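You operate a simulated robot arm through the tools that you are given. There is no shell and no other tool. Be economical: measure what you need, move in short steps, check, and stop when the job is done.

You are at the controls of a simulated two-armed robot. One attempt, no reset.

TASK
Take the silver step gauge on the white table behind line 3 and put it away on the top of the grey sensor bench. Fetch the green master from the white table behind line 3 and set it on top of the white case there. Take the black tray marked "25" from the white table behind line 3 and put it on the top of the far counter. Put the small grey tote on the top of the back counter. Take the lid off the blue tin and lay it down on the top of the plate table. Close the grey drawer. Put the middle green master on the belt 1 away on the top of the grey sensor bench. Open the counter drawer two, put the orange width gauge from the belt 1 in the inside of the counter drawer two, then shut the two. Put one of the orange pucks from the top of the white table on top of the medium carton there. Open the door one, fetch the small carton labelled "sensors" from the high shelf behind doors one and two and set it on the white table behind line 3, then shut the one. The order is free. Set down upright: green master, middle green master, orange width gauge, small carton.

Only the result counts: the job must be done as asked and must still hold three seconds after the hand-in. Knocking over, shifting, dropping, spilling or breaking anything else fails it. A push-on lid holds only when it is set on centred and level and pressed home; a screw cap is set on level and turned clockwise until tight.

THE ROBOT
Two 7-joint arms with two-finger parallel grippers on one trunk, on a base that drives. Base frame: it is fixed to the floor where the robot stands at the start and does not move with it; the origin is under the middle of the robot, x ahead of it, y to its left, z up; the surface under the hand at the start is at about z = 83.5. Readings come in cm, degrees, newtons and seconds.
The left shoulder is at the start at [5, 20.9, 119.6], the right one opposite. With the tool pointing down near the work surface each hand reaches from about 20 to 90 cm from the robot's upright axis, wherever it stands, measured 20 degrees to its own side. Places, roughly: black tray [75, 50, 75]; blue tin (6x6x5 cm) [730, 420, 80]; counter drawer two [360, -80, 50]; door one [-30, -350, 150]; green master [50, 0, 75]; grey drawer [670, 420, 60]; inside of the counter drawer two [360, -80, 40]; medium carton [525, 75, 100]; middle green master [450, 175, 100]; orange puck [500, 25, 75]; orange width gauge [450, 100, 100]; silver step gauge [50, 0, 100]; small carton [-25, -350, 150]; small grey tote (19x13x6 cm) [70, 60, 90]; top of the back counter [-200, -180, 100]; top of the far counter [-200, -90, 100]; top of the grey sensor bench [620, 60, 90]; white case [50, -50, 100]; white table behind line 3 [70, -30, 80]. Payload 4.4 kg a hand.
The TCP of each hand is the grasp point between the finger pads, 2.3 cm short of the fingertips. In the tool frame z runs along the fingers and y along their closing line. The gripper opens to 9.4 cm. The fingers are 3.8 cm wide and 1 cm thick; the gripper's body (5.4 by 9.6 cm) begins 3.9 cm behind the TCP.
Orientation is told as [roll, pitch, yaw] about the base's x, y, z axes, in that order, counted from this pose: with the fingers straight down and closing along the base's y, the tool's x points along the base's -x, its y along +y and its z along -z.

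THE INTERFACE
- The arms move only by the tool apply_moves. It takes "left_deltas", "right_deltas" or both (then of equal length, played together; a hand with none holds still); each is a list of rows, each a list of 3 entries, a list of its own where there are three numbers: the shift along the tool's x, y, z in cm, then the turn, a rotation vector about the tool's x, y, z in degrees, then the closure in counts, from 0 (fully open) to 255 (shut). In form: [[[tx, ty, tz], [wx, wy, wz], hand], ...]. A call has 1 to 20 rows; each row is the pose to reach, as a shift and turn from the pose commanded when the call began, along the tool's axes at that moment. A row lasts 0.2 s, in which the tool goes at most 5 cm and 8.6 degrees; a call with a longer step from one row to the next is refused whole, and so is a gripper value outside its range. Where a pose cannot be reached the arm comes as near as it can. A force on the tool above 40 N (or 10 N above the force at the start of the call, whichever is more), or a blocked arm, ends the call early, and 0.2 s more pass. Each finger travels about 10.8 cm/s and halts on what it meets, pressing with about 43 N; the grip force reading is that of the motor and also rises with nothing between the fingers. The clock runs only during rows and for 0.2 s after the last one: add rows that repeat a pose to give the fingers time. It gives the time, the measured TCP pose, the force on the tool (base axes), the opening and the grip force at its end, in the units of the frame above (readings bear some noise), with the torque about the TCP (base axes, N m) and any sound that the robot's microphone picked up, and new pictures: "show" is both (left out), scene, wrist or none (wrist: the cameras of the hands that moved).
- Cameras (640 x 400 px; columns grow to the right, rows downward): "scene" is now at [15.93, 3.18, 137.16]; the picture's right is [0.28, -0.96, 0.00], its down [-0.58, -0.17, -0.80] and it looks along [0.77, 0.22, -0.60] (base axes); focal length 214 px, centre (320, 200). "left" rides on the left gripper at [8.6, -1.6, -7.4] in its tool frame; the picture's right is [0.18, 0.98, 0.00], its down [-0.58, 0.11, -0.81] and it looks along [-0.79, 0.15, 0.59] (tool axes); focal length 243 px, centre (320, 200). "right" rides on the right gripper at [8.6, 1.6, -7.5] in its tool frame; the picture's right is [-0.18, 0.98, 0.00], its down [-0.58, -0.11, -0.81] and it looks along [-0.79, -0.15, 0.59] (tool axes); focal length 243 px, centre (320, 200). There is no depth. A picture from a camera that has moved, and an enlarged one, comes with that camera's place and axes in the base frame and with its lens. The place of the scene camera against the robot may be out by one fixed shift of up to 1.8 cm in any direction.
- move_column(by): slides the trunk up (or, below 0, down) by that many cm; the arms and the scene camera ride with it, the base frame stays. It gives what a move gives, with no picture.
- base_move(legs): drives the robot by 1 to 6 legs, each [ahead, left, turn to the left] in cm, cm and degrees, along the robot's own axes; the way and the turn of a leg run together, so that a leg with both is an arc; at most 150 cm and 180 degrees a leg. The arms and the cameras ride along, it lands a little off, and it stops where it bumps. It gives what a move gives, and a new picture of the scene camera.
- turn_head(pan, tilt): turns the head with the scene camera to pan (to the left, within 80 degrees either way) and tilt (down, from -29 to 69), counted from straight ahead of the robot. It gives what a move gives, and a new picture of the scene camera.
- zoom(camera, box): a new picture of the part [left, top, right, bottom] of that camera's present view, enlarged. The clock stands still meanwhile.
- sign_off(): hands the job in; it is judged then, once.

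Work in short steps. Places have to be worked out from the pictures, the camera data and where the tool is seen: move nearer, look again, correct. Check each grasp and each placing, and mend what went wrong. You have 546 turns and 360 pictures in all, those below and enlarged ones among them. Open the grippers and draw the arms clear of the work before you hand the job in, unless the task says otherwise; then end with one line.

The tools are called after "Emit:" as name(argument=value, ...) on one line, values as JSON. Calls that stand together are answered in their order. apply_moves: Moves the arms, as the interface text tells. Its arguments: {"type":"object","properties":{"left_deltas":{"type":"array","items":{"type":"array"}},"right_deltas":{"type":"array","items":{"type":"array"}},"show":{"type":"string","enum":["both","scene","wrist","none"]}},"required":[]} The other tools are called the same way: move_column (by) slides the trunk up or down; base_move (legs) drives the base; turn_head (pan, tilt) turns the head that bears the scene camera; zoom (camera, box) takes an enlarged picture of a part of a camera's view; sign_off () hands the job in.

At the start:

```text
time_s: 0.0
left_ee_pos: [59.82, 37.87, 112.39]
left_tool_rot: [-0.1, 0.0, 0.0]
left_contact_force: [0.4, -0.1, 0.0]
left_ft_torque: [-0.01, 0.02, -0.03]
left_width: 9.4
left_finger_force: 0.1
right_ee_pos: [51.02, -4.04, 123.05]
right_tool_rot: [0.0, -0.1, -0.1]
right_contact_force: [0.5, -0.2, -0.1]
right_ft_torque: [-0.02, 0.01, -0.02]
right_width: 9.41
right_finger_force: 0.0
trunk travel left (down, up): [-27.5, 28.8]
robot x, y, heading: [0.22, 0.1, 0.2]
head pan, tilt: [16.0, 36.9]
```

scene: 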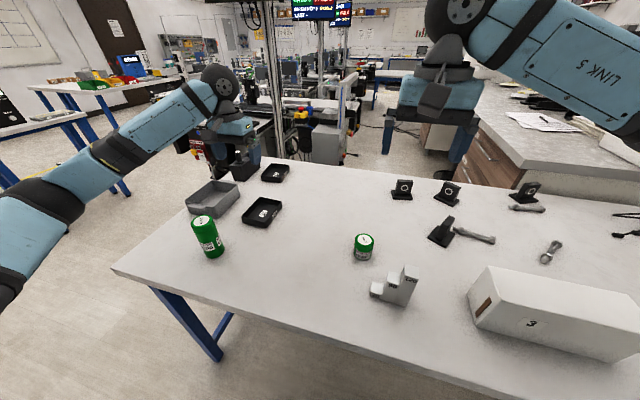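
right: 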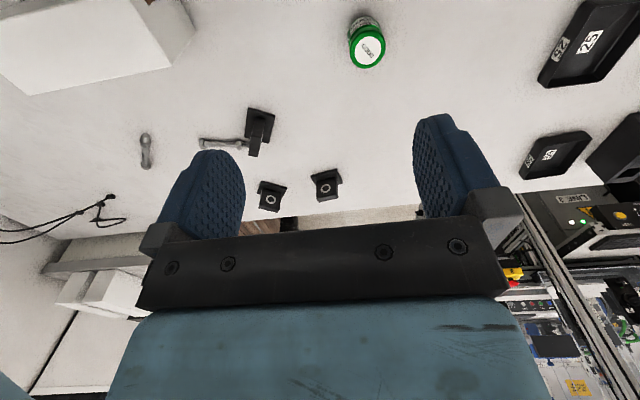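
left: 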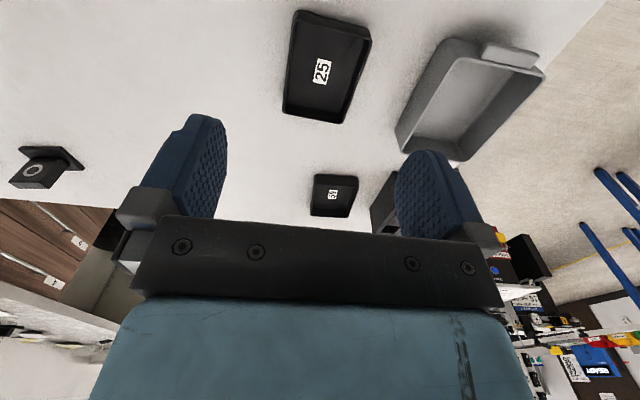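

I'll start by enlarging the scene view to identify the things on the table.

Emit:
zoom(camera="scene", box=[170, 150, 440, 320])

Emit:
zoom(camera="scene", box=[370, 150, 640, 320])

```text
2.35 times, centred on (305, 235) of scene
camera zoom: at [15.93, 3.18, 137.16], right [0.28, -0.96, 0.0], down [-0.58, -0.17, -0.8], along [0.77, 0.22, -0.6], focal length 505 px, centre (355, 118)
```

zoom: 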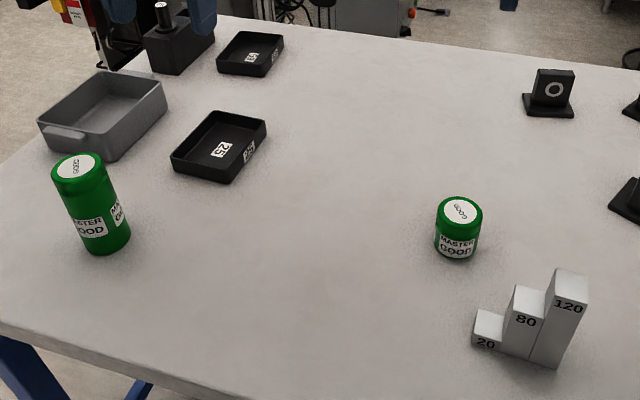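

```text
2.35 times, centred on (505, 235) of scene
camera zoom: at [15.93, 3.18, 137.16], right [0.28, -0.96, 0.0], down [-0.58, -0.17, -0.8], along [0.77, 0.22, -0.6], focal length 505 px, centre (-115, 118)
```

zoom: 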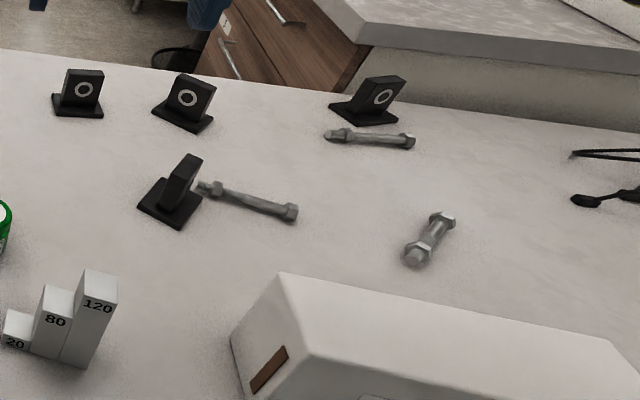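

The small green master (≈[59.6, 2.2], about 6.5 tall) fits the given place [50,0]. I bring the right hand over it and look.

Emit:
apply_moves(right_deltas=[[[-1.4, 1, 4], [0, 0, 0], 0], [[-2.8, 2, 8], [0, 0, 0], 0], [[-4.2, 3, 12], [0, 0, 0], 0], [[-5.6, 4.1, 16], [0, 0, 0], 0], [[-7, 5.2, 20], [0, 0, 0], 0], [[-8.6, 6.2, 24], [0, 0, 0], 0]], show="both")

```text
time_s: 1.4
left_ee_pos: [59.87, 37.96, 112.11]
left_tool_rot: [0.0, 0.0, 0.0]
left_contact_force: [-0.6, 0.2, -0.1]
left_ft_torque: [0.01, 0.02, 0.0]
left_width: 9.42
left_finger_force: 0.0
right_ee_pos: [59.63, 2.2, 99.12]
right_tool_rot: [0.0, 0.0, -0.1]
right_contact_force: [0.8, -0.2, -1.1]
right_ft_torque: [0.02, 0.03, 0.0]
right_width: 9.39
right_finger_force: 0.0
trunk travel left (down, up): [-27.5, 28.8]
robot x, y, heading: [0.16, 0.15, 0.1]
head pan, tilt: [16.0, 36.9]
camera scene: at [16.01, 3.22, 137.15], right [0.28, -0.96, 0.0], down [-0.58, -0.17, -0.8], along [0.77, 0.22, -0.6], focal length 214 px, centre (320, 200)
camera right: at [50.91, 3.63, 106.61], right [0.18, 0.98, 0.0], down [0.58, -0.11, 0.81], along [0.79, -0.15, -0.59], focal length 243 px, centre (320, 200)
```

scene: 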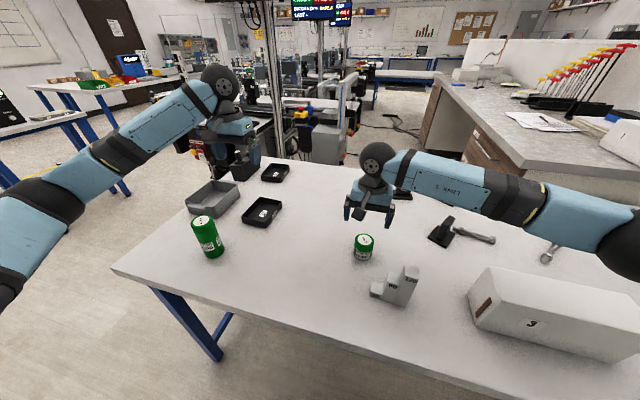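
right: 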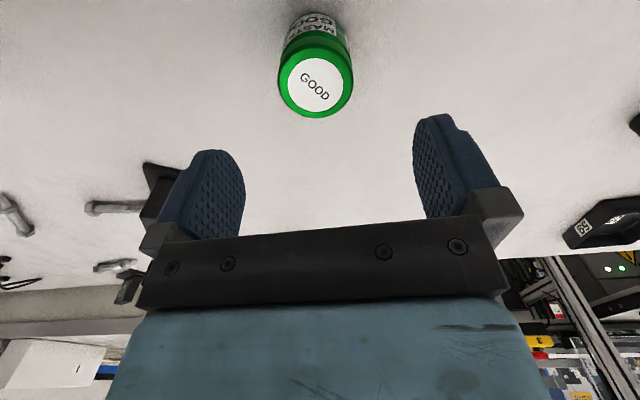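

The top centre works out at [59.6, 1.7]. I go down onto it and close the hand.

Emit:
apply_moves(right_deltas=[[[0, -0.5, 4], [0, 0, 0], 0], [[0, -0.5, 8], [0, 0, 0], 0], [[0, -0.5, 11.5], [0, 0, 0], 0], [[0, -0.5, 11.5], [0, 0, 0], 255], [[0, -0.5, 11.5], [0, 0, 0], 255], [[0, -0.5, 11.5], [0, 0, 0], 255]], show="wrist")

```text
time_s: 2.8
left_ee_pos: [59.89, 37.91, 112.12]
left_tool_rot: [0.0, 0.0, 0.0]
left_contact_force: [0.1, 0.5, 0.8]
left_ft_torque: [-0.03, 0.03, 0.03]
left_width: 9.38
left_finger_force: 0.1
right_ee_pos: [59.58, 1.73, 87.62]
right_tool_rot: [0.1, 0.0, 0.0]
right_contact_force: [0.1, 0.2, -0.4]
right_ft_torque: [0.01, 0.0, -0.01]
right_width: 5.51
right_finger_force: 43.3
trunk travel left (down, up): [-27.5, 28.8]
robot x, y, heading: [-0.1, -0.22, -0.1]
head pan, tilt: [16.0, 36.9]
camera right: at [50.87, 3.13, 95.1], right [0.18, 0.98, 0.0], down [0.58, -0.11, 0.81], along [0.79, -0.15, -0.59], focal length 243 px, centre (320, 200)
```

right: 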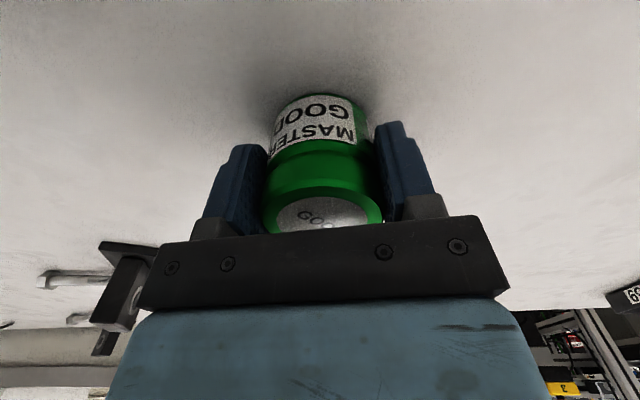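

Grip holds (5.5 cm). I lift it and carry it over the white case, whose top I judge at z≈94.7, x 48–57, then look.

Emit:
apply_moves(right_deltas=[[[0, 0, -5], [0, 0, 0], 255], [[0, 0, -10], [0, 0, 0], 255], [[0, 0, -15], [0, 0, 0], 255], [[0, 0, -19], [0, 0, 0], 255], [[0.8, -4.5, -19], [0, 0, 0], 255], [[1.7, -9, -19], [0, 0, 0], 255], [[2.5, -13.5, -19], [0, 0, 0], 255], [[3.3, -18, -19], [0, 0, 0], 255], [[4.2, -22.5, -19], [0, 0, 0], 255], [[5, -27, -19], [0, 0, 0], 255], [[5.8, -31.5, -19], [0, 0, 0], 255], [[6.6, -36, -19], [0, 0, 0], 255], [[7.3, -39.7, -19], [0, 0, 0], 255]], show="both")

```text
time_s: 5.6
left_ee_pos: [59.67, 37.84, 112.32]
left_tool_rot: [0.2, 0.1, 0.0]
left_contact_force: [-0.6, 0.3, -0.4]
left_ft_torque: [0.03, -0.02, 0.03]
left_width: 9.42
left_finger_force: 0.1
right_ee_pos: [52.24, -38.36, 106.54]
right_tool_rot: [0.0, 0.0, 0.1]
right_contact_force: [-0.8, -0.2, -2.2]
right_ft_torque: [-0.01, 0.04, 0.03]
right_width: 5.54
right_finger_force: 42.7
trunk travel left (down, up): [-27.5, 28.8]
robot x, y, heading: [0.14, 0.22, -0.0]
head pan, tilt: [16.0, 36.9]
camera scene: at [15.89, 3.07, 137.17], right [0.28, -0.96, 0.0], down [-0.58, -0.17, -0.8], along [0.77, 0.22, -0.6], focal length 214 px, centre (320, 200)
camera right: at [43.46, -36.89, 114.08], right [0.18, 0.98, 0.0], down [0.58, -0.11, 0.81], along [0.79, -0.15, -0.59], focal length 243 px, centre (320, 200)
```

scene: 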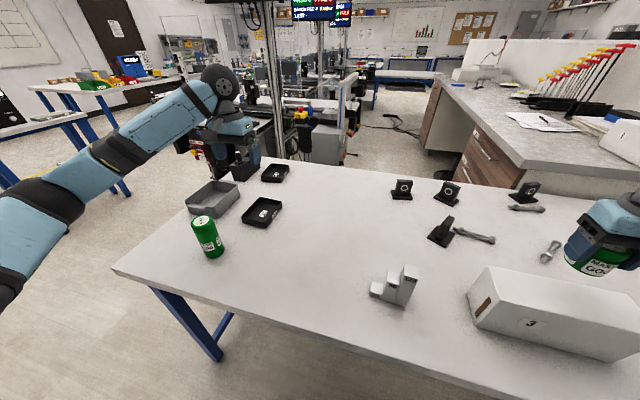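
right: 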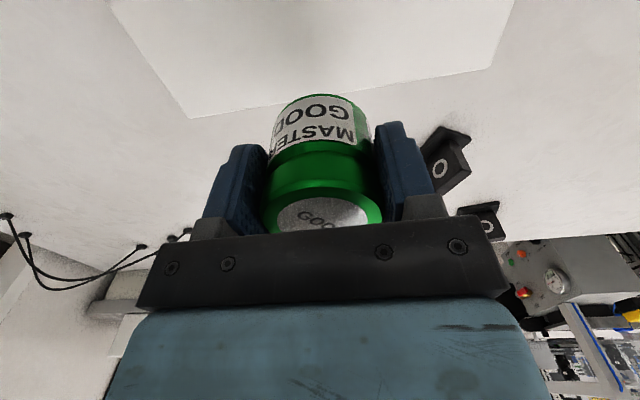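

From the wrist view, the case's far top edge is at x≈54.8 and the case spans y −51 to −26, so its centre is near [50.9, −38.4]. I shift there and go down gradually.

Emit:
apply_moves(right_deltas=[[[1.4, 0, 2], [0, 0, 0], 255], [[1.4, 0, 5], [0, 0, 0], 255], [[1.4, 0, 6.5], [0, 0, 0], 255], [[1.4, 0, 6.9], [0, 0, 0], 255], [[1.4, 0, 6.9], [0, 0, 0], 255]], show="both")

```text
time_s: 6.8
left_ee_pos: [59.73, 37.85, 112.25]
left_tool_rot: [0.0, -0.1, 0.0]
left_contact_force: [-0.5, -0.3, -0.2]
left_ft_torque: [-0.02, -0.02, -0.02]
left_width: 9.41
left_finger_force: 0.0
right_ee_pos: [50.87, -38.26, 99.69]
right_tool_rot: [0.0, 0.0, 0.0]
right_contact_force: [-1.0, 0.1, -2.8]
right_ft_torque: [0.0, 0.03, 0.02]
right_width: 5.53
right_finger_force: 42.9
trunk travel left (down, up): [-27.5, 28.8]
robot x, y, heading: [-0.15, -0.09, 0.0]
head pan, tilt: [16.0, 36.9]
camera scene: at [15.95, 3.17, 137.16], right [0.28, -0.96, 0.0], down [-0.58, -0.17, -0.8], along [0.77, 0.22, -0.6], focal length 214 px, centre (320, 200)
camera right: at [42.13, -36.74, 107.21], right [0.18, 0.98, 0.0], down [0.58, -0.11, 0.81], along [0.79, -0.15, -0.59], focal length 243 px, centre (320, 200)
```

scene: 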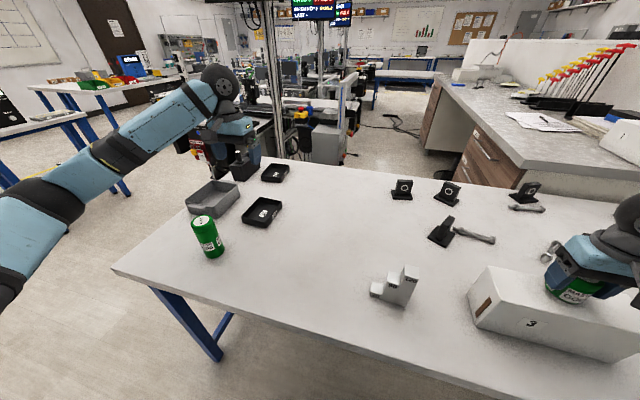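
right: 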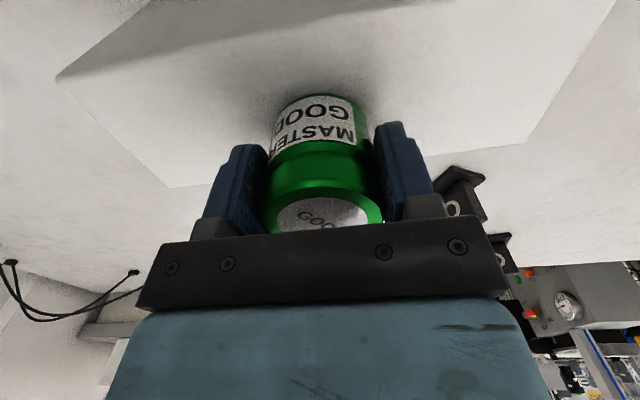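

The case spans x 45.8–54.6, so the master is well inside it. I ease down until contact shows.

Emit:
apply_moves(right_deltas=[[[0.5, 0, 0.2], [0, 0, 0], 255], [[0.5, 0, 0.4], [0, 0, 0], 255], [[0.5, 0, 0.5], [0, 0, 0], 255]], show="none")

```text
time_s: 7.6
left_ee_pos: [59.74, 37.98, 112.27]
left_tool_rot: [-0.3, -0.1, 0.0]
left_contact_force: [-0.5, -0.4, -0.2]
left_ft_torque: [0.01, 0.07, 0.01]
left_width: 9.39
left_finger_force: 0.0
right_ee_pos: [50.41, -38.21, 99.49]
right_tool_rot: [0.0, -0.3, -0.1]
right_contact_force: [7.0, -4.4, 28.6]
right_ft_torque: [0.2, 0.26, -0.05]
right_width: 5.54
right_finger_force: 42.8
trunk travel left (down, up): [-27.5, 28.8]
robot x, y, heading: [-0.22, 0.05, 0.2]
head pan, tilt: [16.0, 36.9]
```

Contact at z≈99.5. I ease back a touch, open, and lift away.

Emit:
apply_moves(right_deltas=[[[0, 0, -0.3], [0, 0, 0], 255], [[0, 0, -0.3], [0, 0, 0], 120], [[0, 0, -0.3], [0, 0, 0], 60], [[0, 0, -0.3], [0, 0, 0], 0], [[0, 0, -0.3], [0, 0, 0], 0], [[0, 0, -4], [0, 0, 0], 0], [[0, 0, -8], [0, 0, 0], 0], [[0, 0, -12], [0, 0, 0], 0], [[0, 0, -16], [0, 0, 0], 0]], show="both")

```text
time_s: 9.6
left_ee_pos: [59.73, 37.85, 112.19]
left_tool_rot: [0.0, 0.0, 0.0]
left_contact_force: [0.4, -0.8, 0.1]
left_ft_torque: [-0.03, -0.02, 0.0]
left_width: 9.42
left_finger_force: 0.1
right_ee_pos: [50.34, -38.06, 115.26]
right_tool_rot: [-0.1, 0.0, -0.1]
right_contact_force: [0.5, -1.0, -0.4]
right_ft_torque: [0.01, 0.01, 0.03]
right_width: 9.4
right_finger_force: 0.1
trunk travel left (down, up): [-27.5, 28.8]
robot x, y, heading: [0.17, 0.02, -0.3]
head pan, tilt: [16.0, 36.9]
camera scene: at [15.87, 3.26, 137.16], right [0.28, -0.96, 0.0], down [-0.58, -0.17, -0.8], along [0.77, 0.22, -0.6], focal length 214 px, centre (320, 200)
camera right: at [41.67, -36.6, 122.8], right [0.18, 0.98, 0.0], down [0.58, -0.11, 0.81], along [0.79, -0.15, -0.59], focal length 243 px, centre (320, 200)
```

scene: 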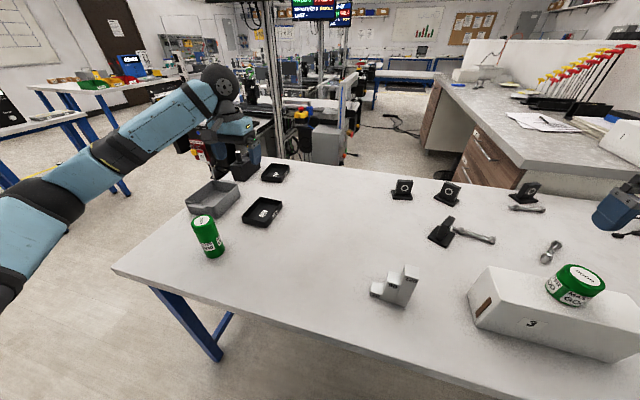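
right: 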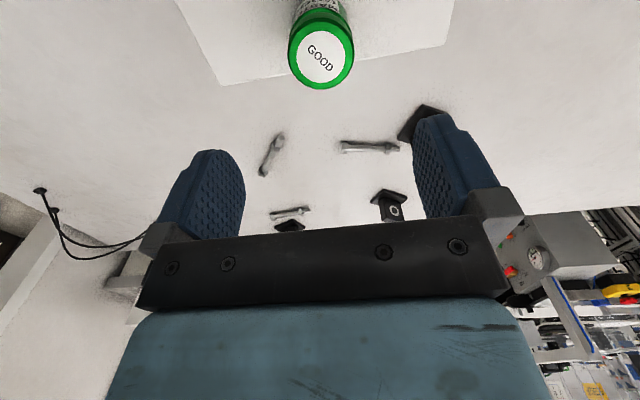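

The master stands on the case. The tray (x 61–74, y 35–44.5) and the tote (x≈60–78, y 52–66) lie to the left, so I drive 45 left before picking both up.

Emit:
base_move(legs=[[0, 45, 0]])

Emit:
turn_head(pan=0, tilt=40)

```text
time_s: 14.1
left_ee_pos: [59.88, 82.8, 112.26]
left_tool_rot: [0.0, 0.1, -0.1]
left_contact_force: [-0.3, -0.2, -0.1]
left_ft_torque: [0.01, -0.04, -0.01]
left_width: 9.4
left_finger_force: 0.1
right_ee_pos: [50.37, 6.82, 115.23]
right_tool_rot: [-0.1, 0.0, -0.1]
right_contact_force: [-0.1, 0.3, -0.2]
right_ft_torque: [-0.01, 0.0, 0.04]
right_width: 9.4
right_finger_force: 0.2
trunk travel left (down, up): [-27.5, 28.8]
robot x, y, heading: [0.11, 44.91, 0.0]
head pan, tilt: [16.0, 36.9]
camera scene: at [15.97, 48.16, 137.16], right [0.27, -0.96, 0.0], down [-0.58, -0.16, -0.8], along [0.77, 0.22, -0.6], focal length 214 px, centre (320, 200)
```

scene: 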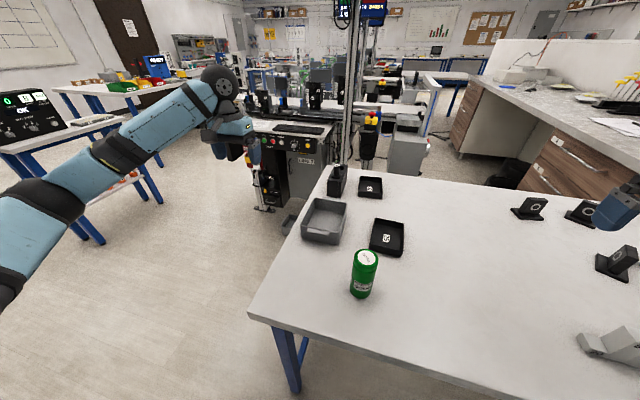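

```text
time_s: 14.9
left_ee_pos: [59.89, 82.79, 112.26]
left_tool_rot: [0.1, 0.1, -0.1]
left_contact_force: [-0.1, 0.7, -0.6]
left_ft_torque: [0.0, 0.02, 0.01]
left_width: 9.4
left_finger_force: 0.1
right_ee_pos: [50.44, 6.85, 115.24]
right_tool_rot: [0.1, -0.1, -0.1]
right_contact_force: [-0.4, 0.0, -0.6]
right_ft_torque: [-0.01, 0.01, -0.01]
right_width: 9.39
right_finger_force: 0.1
trunk travel left (down, up): [-27.5, 28.8]
robot x, y, heading: [0.34, 44.82, 0.1]
head pan, tilt: [0.0, 40.0]
camera scene: at [16.11, 45.75, 136.7], right [0.0, -1.0, 0.0], down [-0.64, 0.0, -0.77], along [0.77, 0.0, -0.64], focal length 214 px, centre (320, 200)
```

scene: 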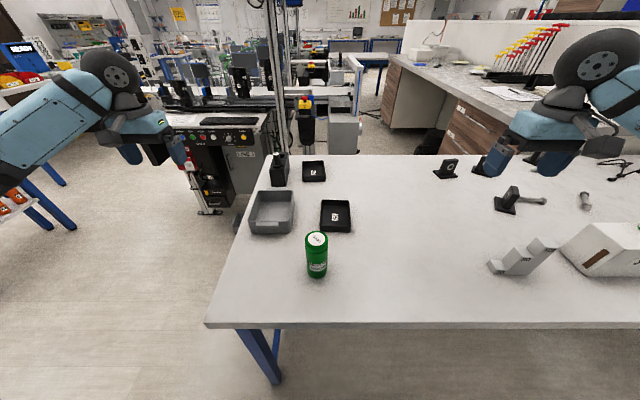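

I enlarge the tray and tote to place their walls.

Emit:
zoom(camera="scene", box=[235, 150, 365, 290])

```text
2.86 times, centred on (300, 220) of scene
camera zoom: at [16.11, 45.75, 136.7], right [0.0, -1.0, 0.0], down [-0.64, 0.0, -0.77], along [0.77, 0.0, -0.64], focal length 613 px, centre (377, 143)
```

zoom: 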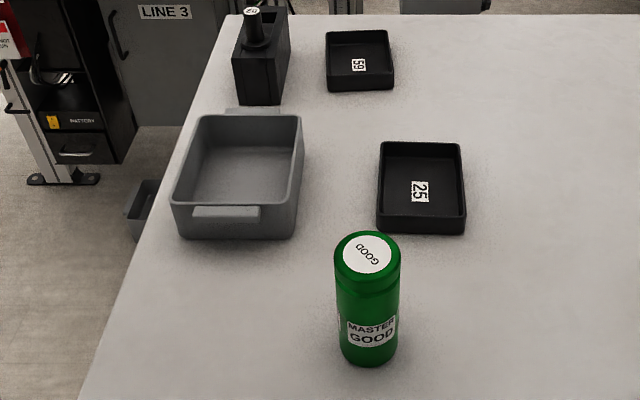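

I bring the left hand above the tote's left wall and the right hand above the tray's right wall to look with the wrist cameras.

Emit:
apply_moves(left_deltas=[[[-1.2, -2, 1], [0, 0, 0], 0], [[-2.4, -4, 2], [0, 0, 0], 0], [[-3.6, -6, 3], [0, 0, 0], 0], [[-4.8, -8.1, 4.5], [0, 0, 0], 0], [[-6, -10.2, 6], [0, 0, 0], 0], [[-7.2, -12.2, 8], [0, 0, 0], 0], [[-8.4, -14.2, 10], [0, 0, 0], 0], [[-9.6, -16.3, 12], [0, 0, 0], 0]], right_deltas=[[[-2.1, 3.5, 2.1], [0, 0, 0], 0], [[-4.3, 7.1, 4.2], [0, 0, 0], 0], [[-6.5, 10.6, 6.3], [0, 0, 0], 0], [[-8.6, 14.2, 8.5], [0, 0, 0], 0], [[-10.8, 17.7, 10.6], [0, 0, 0], 0], [[-13, 21.3, 12.7], [0, 0, 0], 0], [[-15.1, 24.8, 14.8], [0, 0, 0], 0], [[-17.3, 28.4, 17], [0, 0, 0], 0]], show="wrist")

```text
time_s: 16.7
left_ee_pos: [69.67, 66.47, 100.07]
left_tool_rot: [0.1, 0.1, -0.2]
left_contact_force: [0.8, 0.1, -0.2]
left_ft_torque: [-0.02, 0.03, 0.02]
left_width: 9.39
left_finger_force: 0.1
right_ee_pos: [67.85, 35.23, 98.09]
right_tool_rot: [-0.2, 0.2, -0.1]
right_contact_force: [0.6, 0.1, 0.8]
right_ft_torque: [-0.01, 0.0, 0.0]
right_width: 9.37
right_finger_force: 0.1
trunk travel left (down, up): [-27.5, 28.8]
robot x, y, heading: [0.33, 45.52, 0.1]
head pan, tilt: [0.0, 40.0]
camera right: at [59.21, 36.63, 105.57], right [0.19, 0.98, 0.0], down [0.58, -0.11, 0.81], along [0.79, -0.15, -0.59], focal length 243 px, centre (320, 200)
camera left: at [60.87, 64.73, 107.64], right [-0.18, 0.98, 0.0], down [0.58, 0.11, 0.81], along [0.79, 0.15, -0.59], focal length 243 px, centre (320, 200)
```

right: 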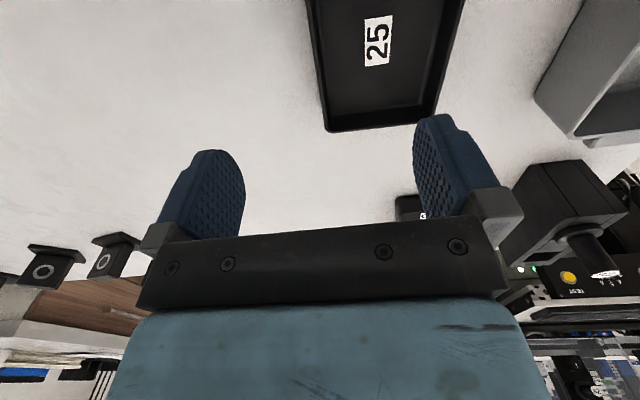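
left: 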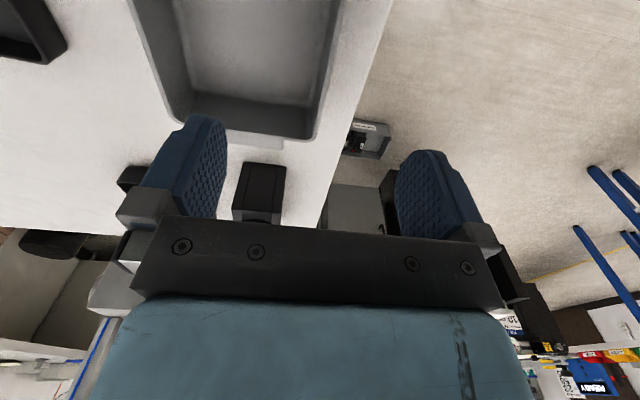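

Tray's right wall runs at y≈35.0 (centre x 67.4) and the tote's left wall at y≈67.0 (centre x≈68.3). I go down over both walls and close.

Emit:
apply_moves(left_deltas=[[[1.3, 0.5, 4], [0, 0, 0], 0], [[1.3, 0.5, 8], [0, 0, 0], 0], [[1.3, 0.5, 11.5], [0, 0, 0], 0], [[1.3, 0.5, 12.8], [0, 0, 0], 0], [[1.3, 0.5, 12.8], [0, 0, 0], 255], [[1.3, 0.5, 12.8], [0, 0, 0], 255], [[1.3, 0.5, 12.8], [0, 0, 0], 255], [[1.3, 0.5, 12.8], [0, 0, 0], 255]], right_deltas=[[[0.4, -0.2, 4], [0, 0, 0], 0], [[0.4, -0.2, 8], [0, 0, 0], 0], [[0.4, -0.2, 10.5], [0, 0, 0], 0], [[0.4, -0.2, 11.3], [0, 0, 0], 0], [[0.4, -0.2, 11.3], [0, 0, 0], 255], [[0.4, -0.2, 11.3], [0, 0, 0], 255], [[0.4, -0.2, 11.3], [0, 0, 0], 255], [[0.4, -0.2, 11.3], [0, 0, 0], 255]], show="wrist")

```text
time_s: 18.5
left_ee_pos: [68.1, 66.89, 87.39]
left_tool_rot: [0.0, 0.1, -0.1]
left_contact_force: [-0.3, 0.4, -0.5]
left_ft_torque: [-0.01, -0.1, 0.07]
left_width: 0.39
left_finger_force: 42.9
right_ee_pos: [67.35, 34.97, 86.8]
right_tool_rot: [0.0, 0.0, -0.1]
right_contact_force: [-0.3, -0.2, -0.5]
right_ft_torque: [-0.03, -0.05, 0.01]
right_width: 0.31
right_finger_force: 43.2
trunk travel left (down, up): [-27.5, 28.8]
robot x, y, heading: [0.1, 45.08, 0.1]
head pan, tilt: [0.0, 40.0]
camera right: at [58.63, 36.44, 94.4], right [0.19, 0.98, 0.0], down [0.58, -0.11, 0.81], along [0.79, -0.15, -0.59], focal length 243 px, centre (320, 200)
camera left: at [59.45, 65.16, 94.87], right [-0.18, 0.98, 0.0], down [0.58, 0.11, 0.81], along [0.79, 0.15, -0.59], focal length 243 px, centre (320, 200)
```

right: 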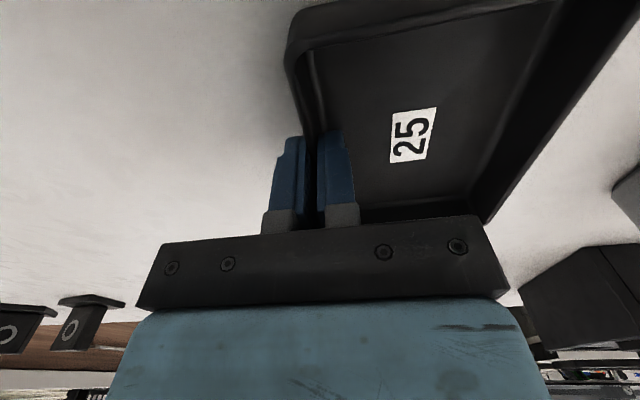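
left: 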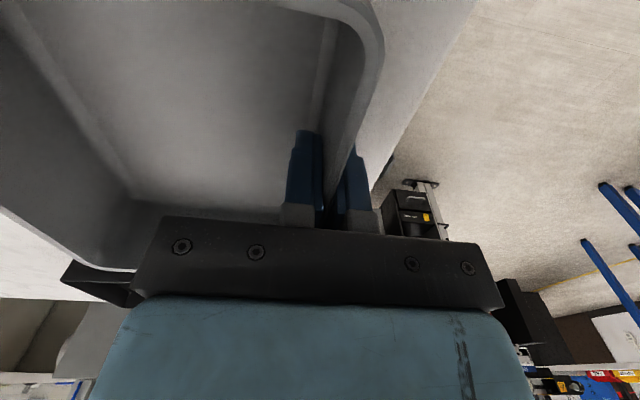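

Both walls are gripped. I lift both by 22 cm.

Emit:
apply_moves(left_deltas=[[[0, 0, -2], [0, 0, 0], 255], [[0, 0, -6], [0, 0, 0], 255], [[0, 0, -10], [0, 0, 0], 255], [[0, 0, -14], [0, 0, 0], 255], [[0, 0, -18], [0, 0, 0], 255], [[0, 0, -22], [0, 0, 0], 255]], right_deltas=[[[0, 0, -2], [0, 0, 0], 255], [[0, 0, -6], [0, 0, 0], 255], [[0, 0, -10], [0, 0, 0], 255], [[0, 0, -14], [0, 0, 0], 255], [[0, 0, -18], [0, 0, 0], 255], [[0, 0, -22], [0, 0, 0], 255]], show="scene")

```text
time_s: 19.9
left_ee_pos: [68.21, 67.05, 109.53]
left_tool_rot: [0.0, 0.0, -0.1]
left_contact_force: [0.1, 0.0, -1.0]
left_ft_torque: [0.09, -0.04, 0.02]
left_width: 0.35
left_finger_force: 43.1
right_ee_pos: [67.29, 35.03, 108.93]
right_tool_rot: [0.0, -0.1, -0.1]
right_contact_force: [0.5, 0.5, -1.0]
right_ft_torque: [-0.02, -0.02, -0.02]
right_width: 0.32
right_finger_force: 43.3
trunk travel left (down, up): [-27.5, 28.8]
robot x, y, heading: [0.21, 44.87, -0.3]
head pan, tilt: [0.0, 40.0]
camera scene: at [15.97, 45.76, 136.7], right [0.0, -1.0, 0.0], down [-0.64, 0.0, -0.77], along [0.77, 0.0, -0.64], focal length 214 px, centre (320, 200)
```

scene: 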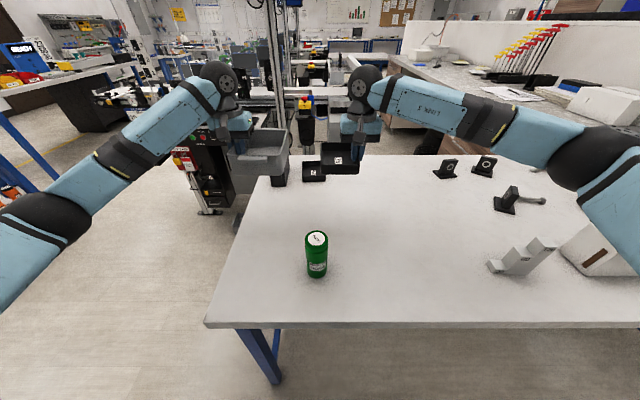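

Both hang level. I back away 50 cm from the table, then look both ways before turning.

Emit:
base_move(legs=[[-50, 0, 0]])

Emit:
turn_head(pan=-80, tilt=15)

Emit:
turn_head(pan=80, tilt=15)

```text
time_s: 22.8
left_ee_pos: [18.28, 67.13, 109.43]
left_tool_rot: [0.0, -0.1, -0.1]
left_contact_force: [0.8, 0.0, -0.3]
left_ft_torque: [0.08, 0.0, -0.03]
left_width: 0.35
left_finger_force: 42.5
right_ee_pos: [17.49, 35.09, 108.93]
right_tool_rot: [0.1, 0.0, -0.1]
right_contact_force: [-0.5, 0.0, -1.5]
right_ft_torque: [-0.04, 0.02, 0.0]
right_width: 0.34
right_finger_force: 43.3
trunk travel left (down, up): [-27.5, 28.8]
robot x, y, heading: [-49.97, 45.02, -0.2]
head pan, tilt: [0.0, 40.0]
camera scene: at [-33.85, 45.84, 136.7], right [0.0, -1.0, 0.0], down [-0.64, 0.0, -0.77], along [0.77, 0.0, -0.64], focal length 214 px, centre (320, 200)
```

scene: 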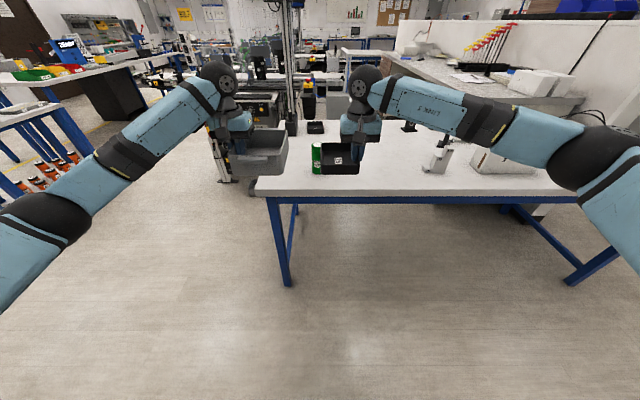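

```text
time_s: 24.3
left_ee_pos: [18.23, 66.93, 109.37]
left_tool_rot: [0.0, 0.0, -0.1]
left_contact_force: [0.6, 0.7, -1.0]
left_ft_torque: [0.08, 0.03, 0.0]
left_width: 0.37
left_finger_force: 43.1
right_ee_pos: [17.44, 35.08, 108.9]
right_tool_rot: [0.1, 0.1, -0.1]
right_contact_force: [0.4, 0.4, -0.7]
right_ft_torque: [-0.05, 0.0, -0.03]
right_width: 0.32
right_finger_force: 43.2
trunk travel left (down, up): [-27.5, 28.8]
robot x, y, heading: [-49.89, 45.07, 0.1]
head pan, tilt: [-80.0, 15.0]
camera scene: at [-40.72, 36.65, 140.65], right [-0.98, -0.17, 0.0], down [-0.04, 0.26, -0.97], along [0.17, -0.95, -0.26], focal length 214 px, centre (320, 200)
```

scene: 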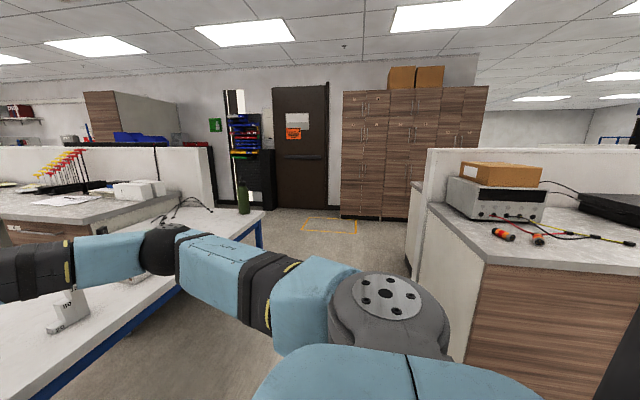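

```text
time_s: 26.8
left_ee_pos: [18.37, 67.05, 109.41]
left_tool_rot: [0.0, 0.0, -0.1]
left_contact_force: [0.4, -0.2, -1.6]
left_ft_torque: [0.08, -0.01, 0.01]
left_width: 0.37
left_finger_force: 43.2
right_ee_pos: [17.41, 35.11, 108.81]
right_tool_rot: [0.0, -0.1, -0.1]
right_contact_force: [-0.6, -0.9, -0.7]
right_ft_torque: [-0.04, -0.05, -0.04]
right_width: 0.33
right_finger_force: 42.6
trunk travel left (down, up): [-27.5, 28.8]
robot x, y, heading: [-49.53, 45.19, -0.2]
head pan, tilt: [80.0, 15.0]
camera scene: at [-40.68, 55.05, 140.65], right [0.98, -0.18, 0.0], down [-0.05, -0.25, -0.97], along [0.17, 0.95, -0.26], focal length 214 px, centre (320, 200)
```

scene: 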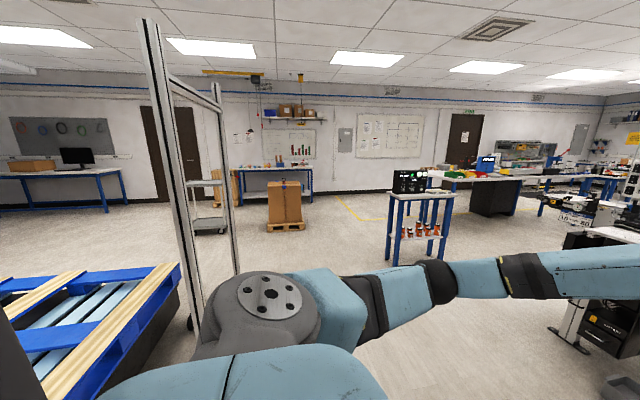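

Behind on the right is a counter (corner ≈[-97,-55], z≈90) with the power supply: that is the far counter, with a partition and the back counter beyond. I turn right 90° and look to the side.

Emit:
base_move(legs=[[0, 0, -90]])

Emit:
turn_head(pan=-65, tilt=20)

```text
time_s: 31.0
left_ee_pos: [-27.78, -22.97, 109.37]
left_tool_rot: [-0.1, 0.0, -90.0]
left_contact_force: [-0.6, 1.4, -2.2]
left_ft_torque: [0.01, -0.11, 0.01]
left_width: 0.38
left_finger_force: 42.9
right_ee_pos: [-59.77, -22.36, 108.87]
right_tool_rot: [0.0, 0.0, -89.9]
right_contact_force: [0.7, 0.5, -0.9]
right_ft_torque: [-0.01, 0.03, 0.0]
right_width: 0.35
right_finger_force: 42.8
trunk travel left (down, up): [-27.5, 28.8]
robot x, y, heading: [-50.0, 44.82, -90.0]
head pan, tilt: [80.0, 15.0]
camera scene: at [-39.89, 37.49, 140.65], right [-0.17, -0.99, 0.0], down [-0.25, 0.04, -0.97], along [0.95, -0.17, -0.26], focal length 214 px, centre (320, 200)
```

scene: 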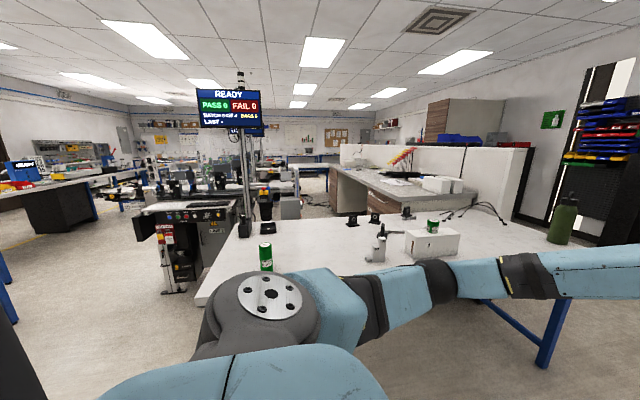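

```text
time_s: 33.3
left_ee_pos: [-27.69, -23.05, 109.43]
left_tool_rot: [0.0, 0.0, -90.0]
left_contact_force: [-0.7, -1.1, -1.0]
left_ft_torque: [-0.02, -0.06, 0.03]
left_width: 0.38
left_finger_force: 43.1
right_ee_pos: [-59.7, -22.31, 108.99]
right_tool_rot: [0.0, 0.0, -89.9]
right_contact_force: [1.2, 0.4, -0.1]
right_ft_torque: [-0.01, 0.04, 0.01]
right_width: 0.32
right_finger_force: 43.1
trunk travel left (down, up): [-27.5, 28.8]
robot x, y, heading: [-49.66, 44.97, -89.8]
head pan, tilt: [-65.0, 20.0]
camera scene: at [-57.51, 35.14, 139.84], right [-0.42, 0.91, 0.0], down [0.31, 0.15, -0.94], along [-0.85, -0.4, -0.34], focal length 214 px, centre (320, 200)
```

scene: 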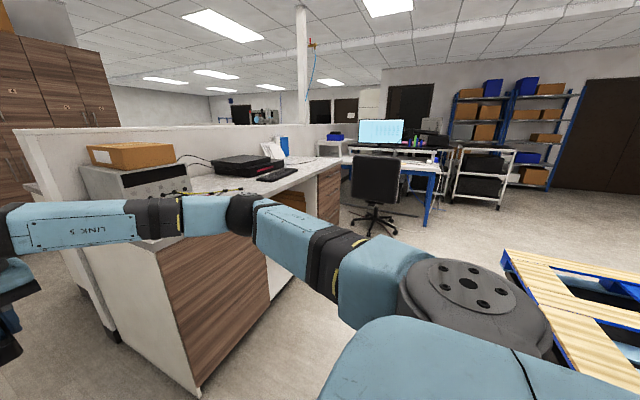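

The far counter is open from its +y side. I drive sideways to about x=-130, still facing -y, so the tray in the right hand faces the counter.

Emit:
base_move(legs=[[0, -80, 0]])

Emit:
turn_head(pan=0, tilt=35)

```text
time_s: 40.7
left_ee_pos: [-107.7, -23.07, 109.39]
left_tool_rot: [0.0, 0.0, -90.3]
left_contact_force: [0.0, 0.6, -1.4]
left_ft_torque: [0.0, -0.07, 0.02]
left_width: 0.37
left_finger_force: 42.7
right_ee_pos: [-139.71, -22.19, 108.91]
right_tool_rot: [0.0, 0.0, -90.2]
right_contact_force: [1.0, -0.2, -0.8]
right_ft_torque: [0.0, 0.03, -0.01]
right_width: 0.33
right_finger_force: 43.6
trunk travel left (down, up): [-27.5, 28.8]
robot x, y, heading: [-129.66, 44.98, -90.0]
head pan, tilt: [-65.0, 20.0]
camera scene: at [-137.25, 35.25, 139.84], right [-0.42, 0.91, 0.0], down [0.31, 0.14, -0.94], along [-0.85, -0.39, -0.34], focal length 214 px, centre (320, 200)
```

scene: 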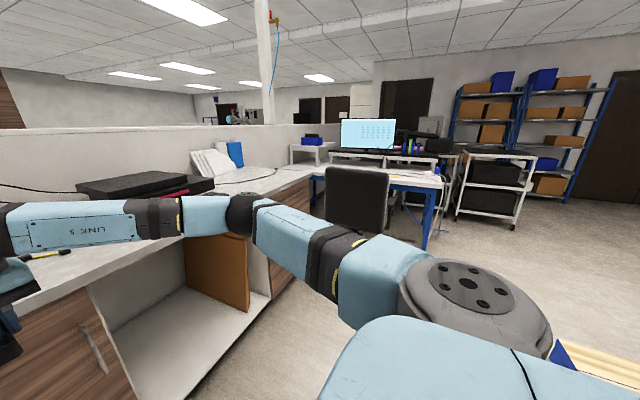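

```text
time_s: 42.0
left_ee_pos: [-107.78, -23.11, 109.42]
left_tool_rot: [0.0, 0.0, -90.2]
left_contact_force: [0.4, -0.1, -1.4]
left_ft_torque: [0.03, -0.07, 0.01]
left_width: 0.35
left_finger_force: 42.5
right_ee_pos: [-139.71, -22.15, 108.78]
right_tool_rot: [0.0, 0.0, -90.2]
right_contact_force: [-0.1, 0.3, -0.8]
right_ft_torque: [0.02, 0.06, 0.0]
right_width: 0.34
right_finger_force: 43.0
trunk travel left (down, up): [-27.5, 28.8]
robot x, y, heading: [-129.44, 44.99, -90.3]
head pan, tilt: [0.0, 35.0]
camera scene: at [-128.83, 30.35, 137.45], right [-1.0, 0.0, 0.0], down [0.0, 0.57, -0.82], along [0.0, -0.82, -0.57], focal length 214 px, centre (320, 200)
```

scene: 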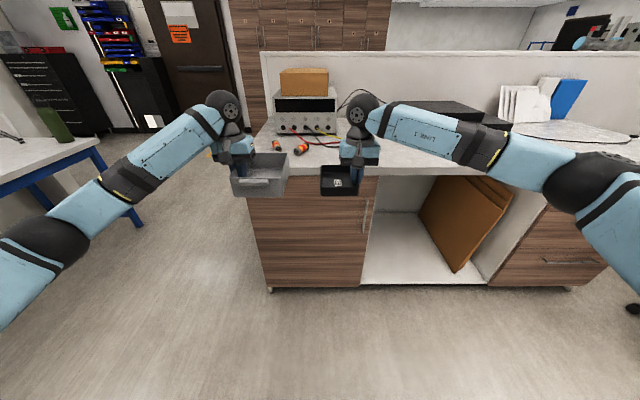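

I enlarge the counter top to find a free patch.

Emit:
zoom(camera="scene", box=[240, 60, 640, 200])

Emit:
zoom(camera="right", box=[0, 0, 640, 400])

```text
1.60 times, centred on (440, 130) of scene
camera zoom: at [-128.83, 30.35, 137.45], right [-1.0, 0.0, 0.0], down [0.0, 0.57, -0.82], along [0.0, -0.82, -0.57], focal length 343 px, centre (128, 312)
```

zoom: 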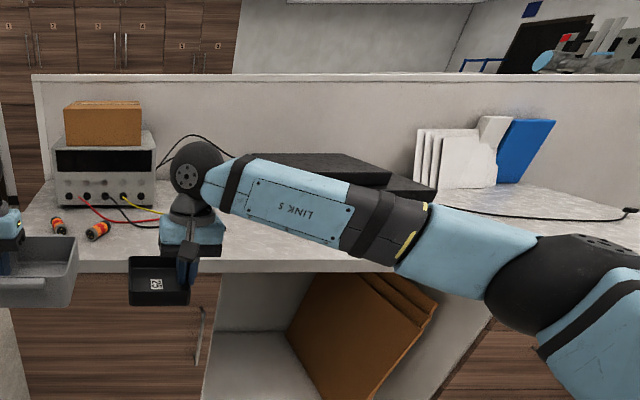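

```text
1.00 times, centred on (320, 200) of right (not enlarged: the box is as wide or as high as the picture)
camera zoom: at [-138.13, -13.72, 116.36], right [0.98, -0.19, 0.0], down [-0.11, -0.58, 0.81], along [-0.15, -0.79, -0.59], focal length 243 px, centre (320, 200)
```

zoom: 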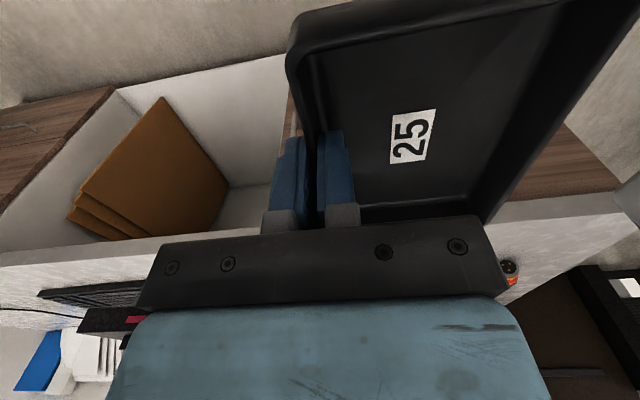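

The strip behind the front edge near x≈-138 is free. I drive 46 ahead so that the tray hangs over it, at about [-138,-68].

Emit:
base_move(legs=[[45, 0, 0]])

Emit:
zoom(camera="right", box=[0, 0, 640, 400])

```text
time_s: 44.8
left_ee_pos: [-108.26, -68.19, 109.42]
left_tool_rot: [0.0, 0.0, -90.5]
left_contact_force: [0.8, -1.1, -2.0]
left_ft_torque: [0.01, -0.12, -0.01]
left_width: 0.35
left_finger_force: 42.9
right_ee_pos: [-140.3, -67.08, 108.89]
right_tool_rot: [0.1, 0.0, -90.5]
right_contact_force: [0.1, -0.1, -0.6]
right_ft_torque: [-0.02, 0.02, 0.0]
right_width: 0.32
right_finger_force: 42.9
trunk travel left (down, up): [-27.5, 28.8]
robot x, y, heading: [-129.98, 0.11, -90.5]
head pan, tilt: [0.0, 35.0]
camera scene: at [-129.17, -14.66, 137.45], right [-1.0, 0.01, 0.0], down [0.0, 0.57, -0.82], along [-0.01, -0.82, -0.57], focal length 214 px, centre (320, 200)
```

scene: 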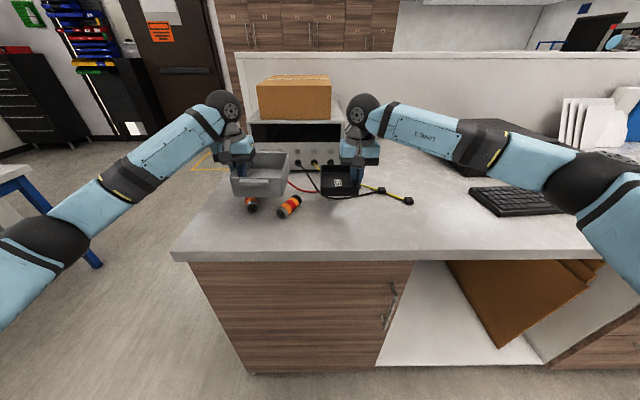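

```text
1.00 times, centred on (320, 200) of right (not enlarged: the box is as wide or as high as the picture)
camera zoom: at [-138.7, -58.68, 116.35], right [0.98, -0.19, 0.0], down [-0.11, -0.58, 0.81], along [-0.16, -0.79, -0.59], focal length 243 px, centre (320, 200)
```

zoom: 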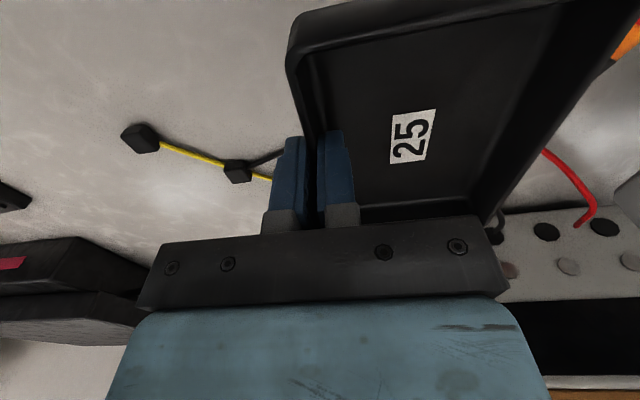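

The counter top is z≈90–92 with its front edge at y≈-55.5, and the cables lie beyond y=-75. I shift the tray 2.5 nearer and lower it to just above.

Emit:
apply_moves(right_deltas=[[[2.5, 0, 3], [0, 0, 0], 255], [[2.5, 0, 7], [0, 0, 0], 255], [[2.5, 0, 10], [0, 0, 0], 255], [[2.5, 0, 12], [0, 0, 0], 255], [[2.5, 0, 12], [0, 0, 0], 255]], show="scene")

```text
time_s: 45.7
left_ee_pos: [-108.42, -68.12, 109.58]
left_tool_rot: [0.0, -0.1, -90.5]
left_contact_force: [-0.8, -1.6, -1.9]
left_ft_torque: [0.06, -0.09, 0.0]
left_width: 0.38
left_finger_force: 43.5
right_ee_pos: [-140.16, -64.82, 99.75]
right_tool_rot: [0.7, -1.1, -90.5]
right_contact_force: [-3.3, 8.5, 27.0]
right_ft_torque: [0.84, 0.16, 0.09]
right_width: 0.37
right_finger_force: 42.5
trunk travel left (down, up): [-27.5, 28.8]
robot x, y, heading: [-129.67, 0.24, -90.4]
head pan, tilt: [0.0, 35.0]
stopped in row 4 (right hand): the force on the tool passed its limit at 62 N (the readings are from after the stop); the commanded pose is now the measured one
camera scene: at [-129.17, -14.48, 137.5], right [-1.0, 0.01, 0.0], down [0.01, 0.57, -0.82], along [-0.01, -0.82, -0.57], focal length 214 px, centre (320, 200)
```

scene: 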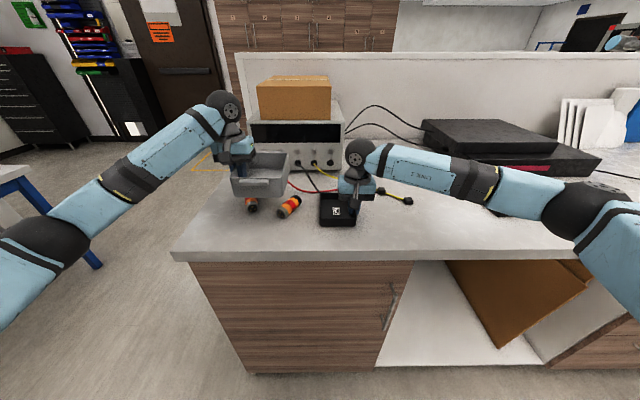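

Contact came already at TCP z≈99.8, so the counter top is about 96.4. I check that the tray lies free of the leads.

Emit:
zoom(camera="scene", box=[220, 120, 440, 260])

Emit:
zoom(camera="right", box=[0, 0, 640, 400])

```text
2.86 times, centred on (330, 190) of scene
camera zoom: at [-129.17, -14.48, 137.5], right [-1.0, 0.01, 0.0], down [0.01, 0.57, -0.82], along [-0.01, -0.82, -0.57], focal length 613 px, centre (291, 229)
```

zoom: 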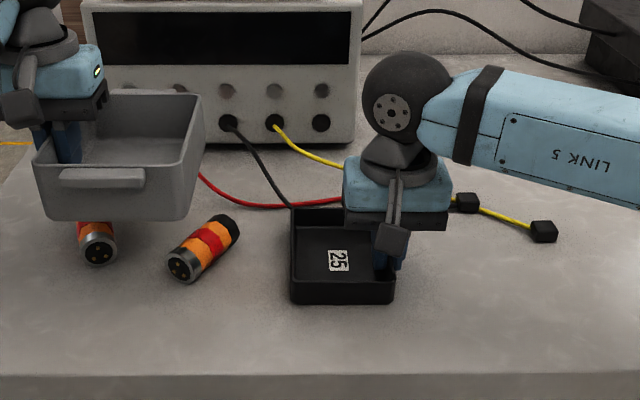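

```text
1.00 times, centred on (320, 200) of right (not enlarged: the box is as wide or as high as the picture)
camera zoom: at [-138.6, -56.27, 107.14], right [0.98, -0.19, 0.01], down [-0.12, -0.57, 0.82], along [-0.15, -0.8, -0.58], focal length 243 px, centre (320, 200)
```

zoom: 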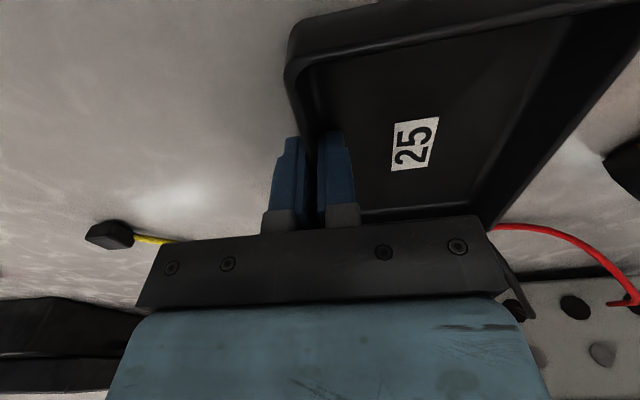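

The tray's far wall may be on the leads, while the counter edge is still ~10 cm nearer. I lift, shift 4 cm towards me, and lower again with small steps.

Emit:
apply_moves(right_deltas=[[[0, 0, -3], [0, 0, 0], 255], [[4, 0, -3], [-0.7, -1.1, 0], 255], [[4, 0, -1.5], [-0.7, -1.1, 0], 255], [[4, 0, -0.6], [-0.7, -1.1, 0], 255], [[4, 0, -0.6], [-0.7, -1.1, 0], 255]], show="none")

```text
time_s: 46.9
left_ee_pos: [-108.29, -68.26, 109.37]
left_tool_rot: [0.0, 0.0, -90.5]
left_contact_force: [-0.6, 0.3, -1.1]
left_ft_torque: [-0.01, -0.06, 0.0]
left_width: 0.37
left_finger_force: 43.2
right_ee_pos: [-140.27, -61.02, 99.9]
right_tool_rot: [1.1, -1.9, -90.6]
right_contact_force: [-0.5, -0.7, -0.2]
right_ft_torque: [0.03, 0.1, -0.01]
right_width: 0.32
right_finger_force: 42.9
trunk travel left (down, up): [-27.5, 28.8]
robot x, y, heading: [-129.77, 0.25, -90.4]
head pan, tilt: [0.0, 35.0]
```

I turned the tilt the wrong way; I level it (+1.1, +1.9) and ease down.

Emit:
apply_moves(right_deltas=[[[0, 0, 0], [1.1, 1.9, 0], 255], [[0, 0, 0.3], [1.1, 1.9, 0], 255], [[0, 0, 0.6], [1.1, 1.9, 0], 255], [[0, 0, 0.6], [1.1, 1.9, 0], 255]], show="none")

```text
time_s: 47.9
left_ee_pos: [-108.37, -68.07, 109.65]
left_tool_rot: [-0.1, -0.1, -90.5]
left_contact_force: [0.7, -0.3, -0.5]
left_ft_torque: [-0.01, -0.09, 0.02]
left_width: 0.37
left_finger_force: 42.8
right_ee_pos: [-140.34, -60.89, 99.78]
right_tool_rot: [0.3, -0.4, -90.6]
right_contact_force: [-2.6, -9.3, 34.3]
right_ft_torque: [-0.81, -0.11, -0.09]
right_width: 0.33
right_finger_force: 42.6
trunk travel left (down, up): [-27.5, 28.8]
robot x, y, heading: [-129.82, 0.06, -90.5]
head pan, tilt: [0.0, 35.0]
```

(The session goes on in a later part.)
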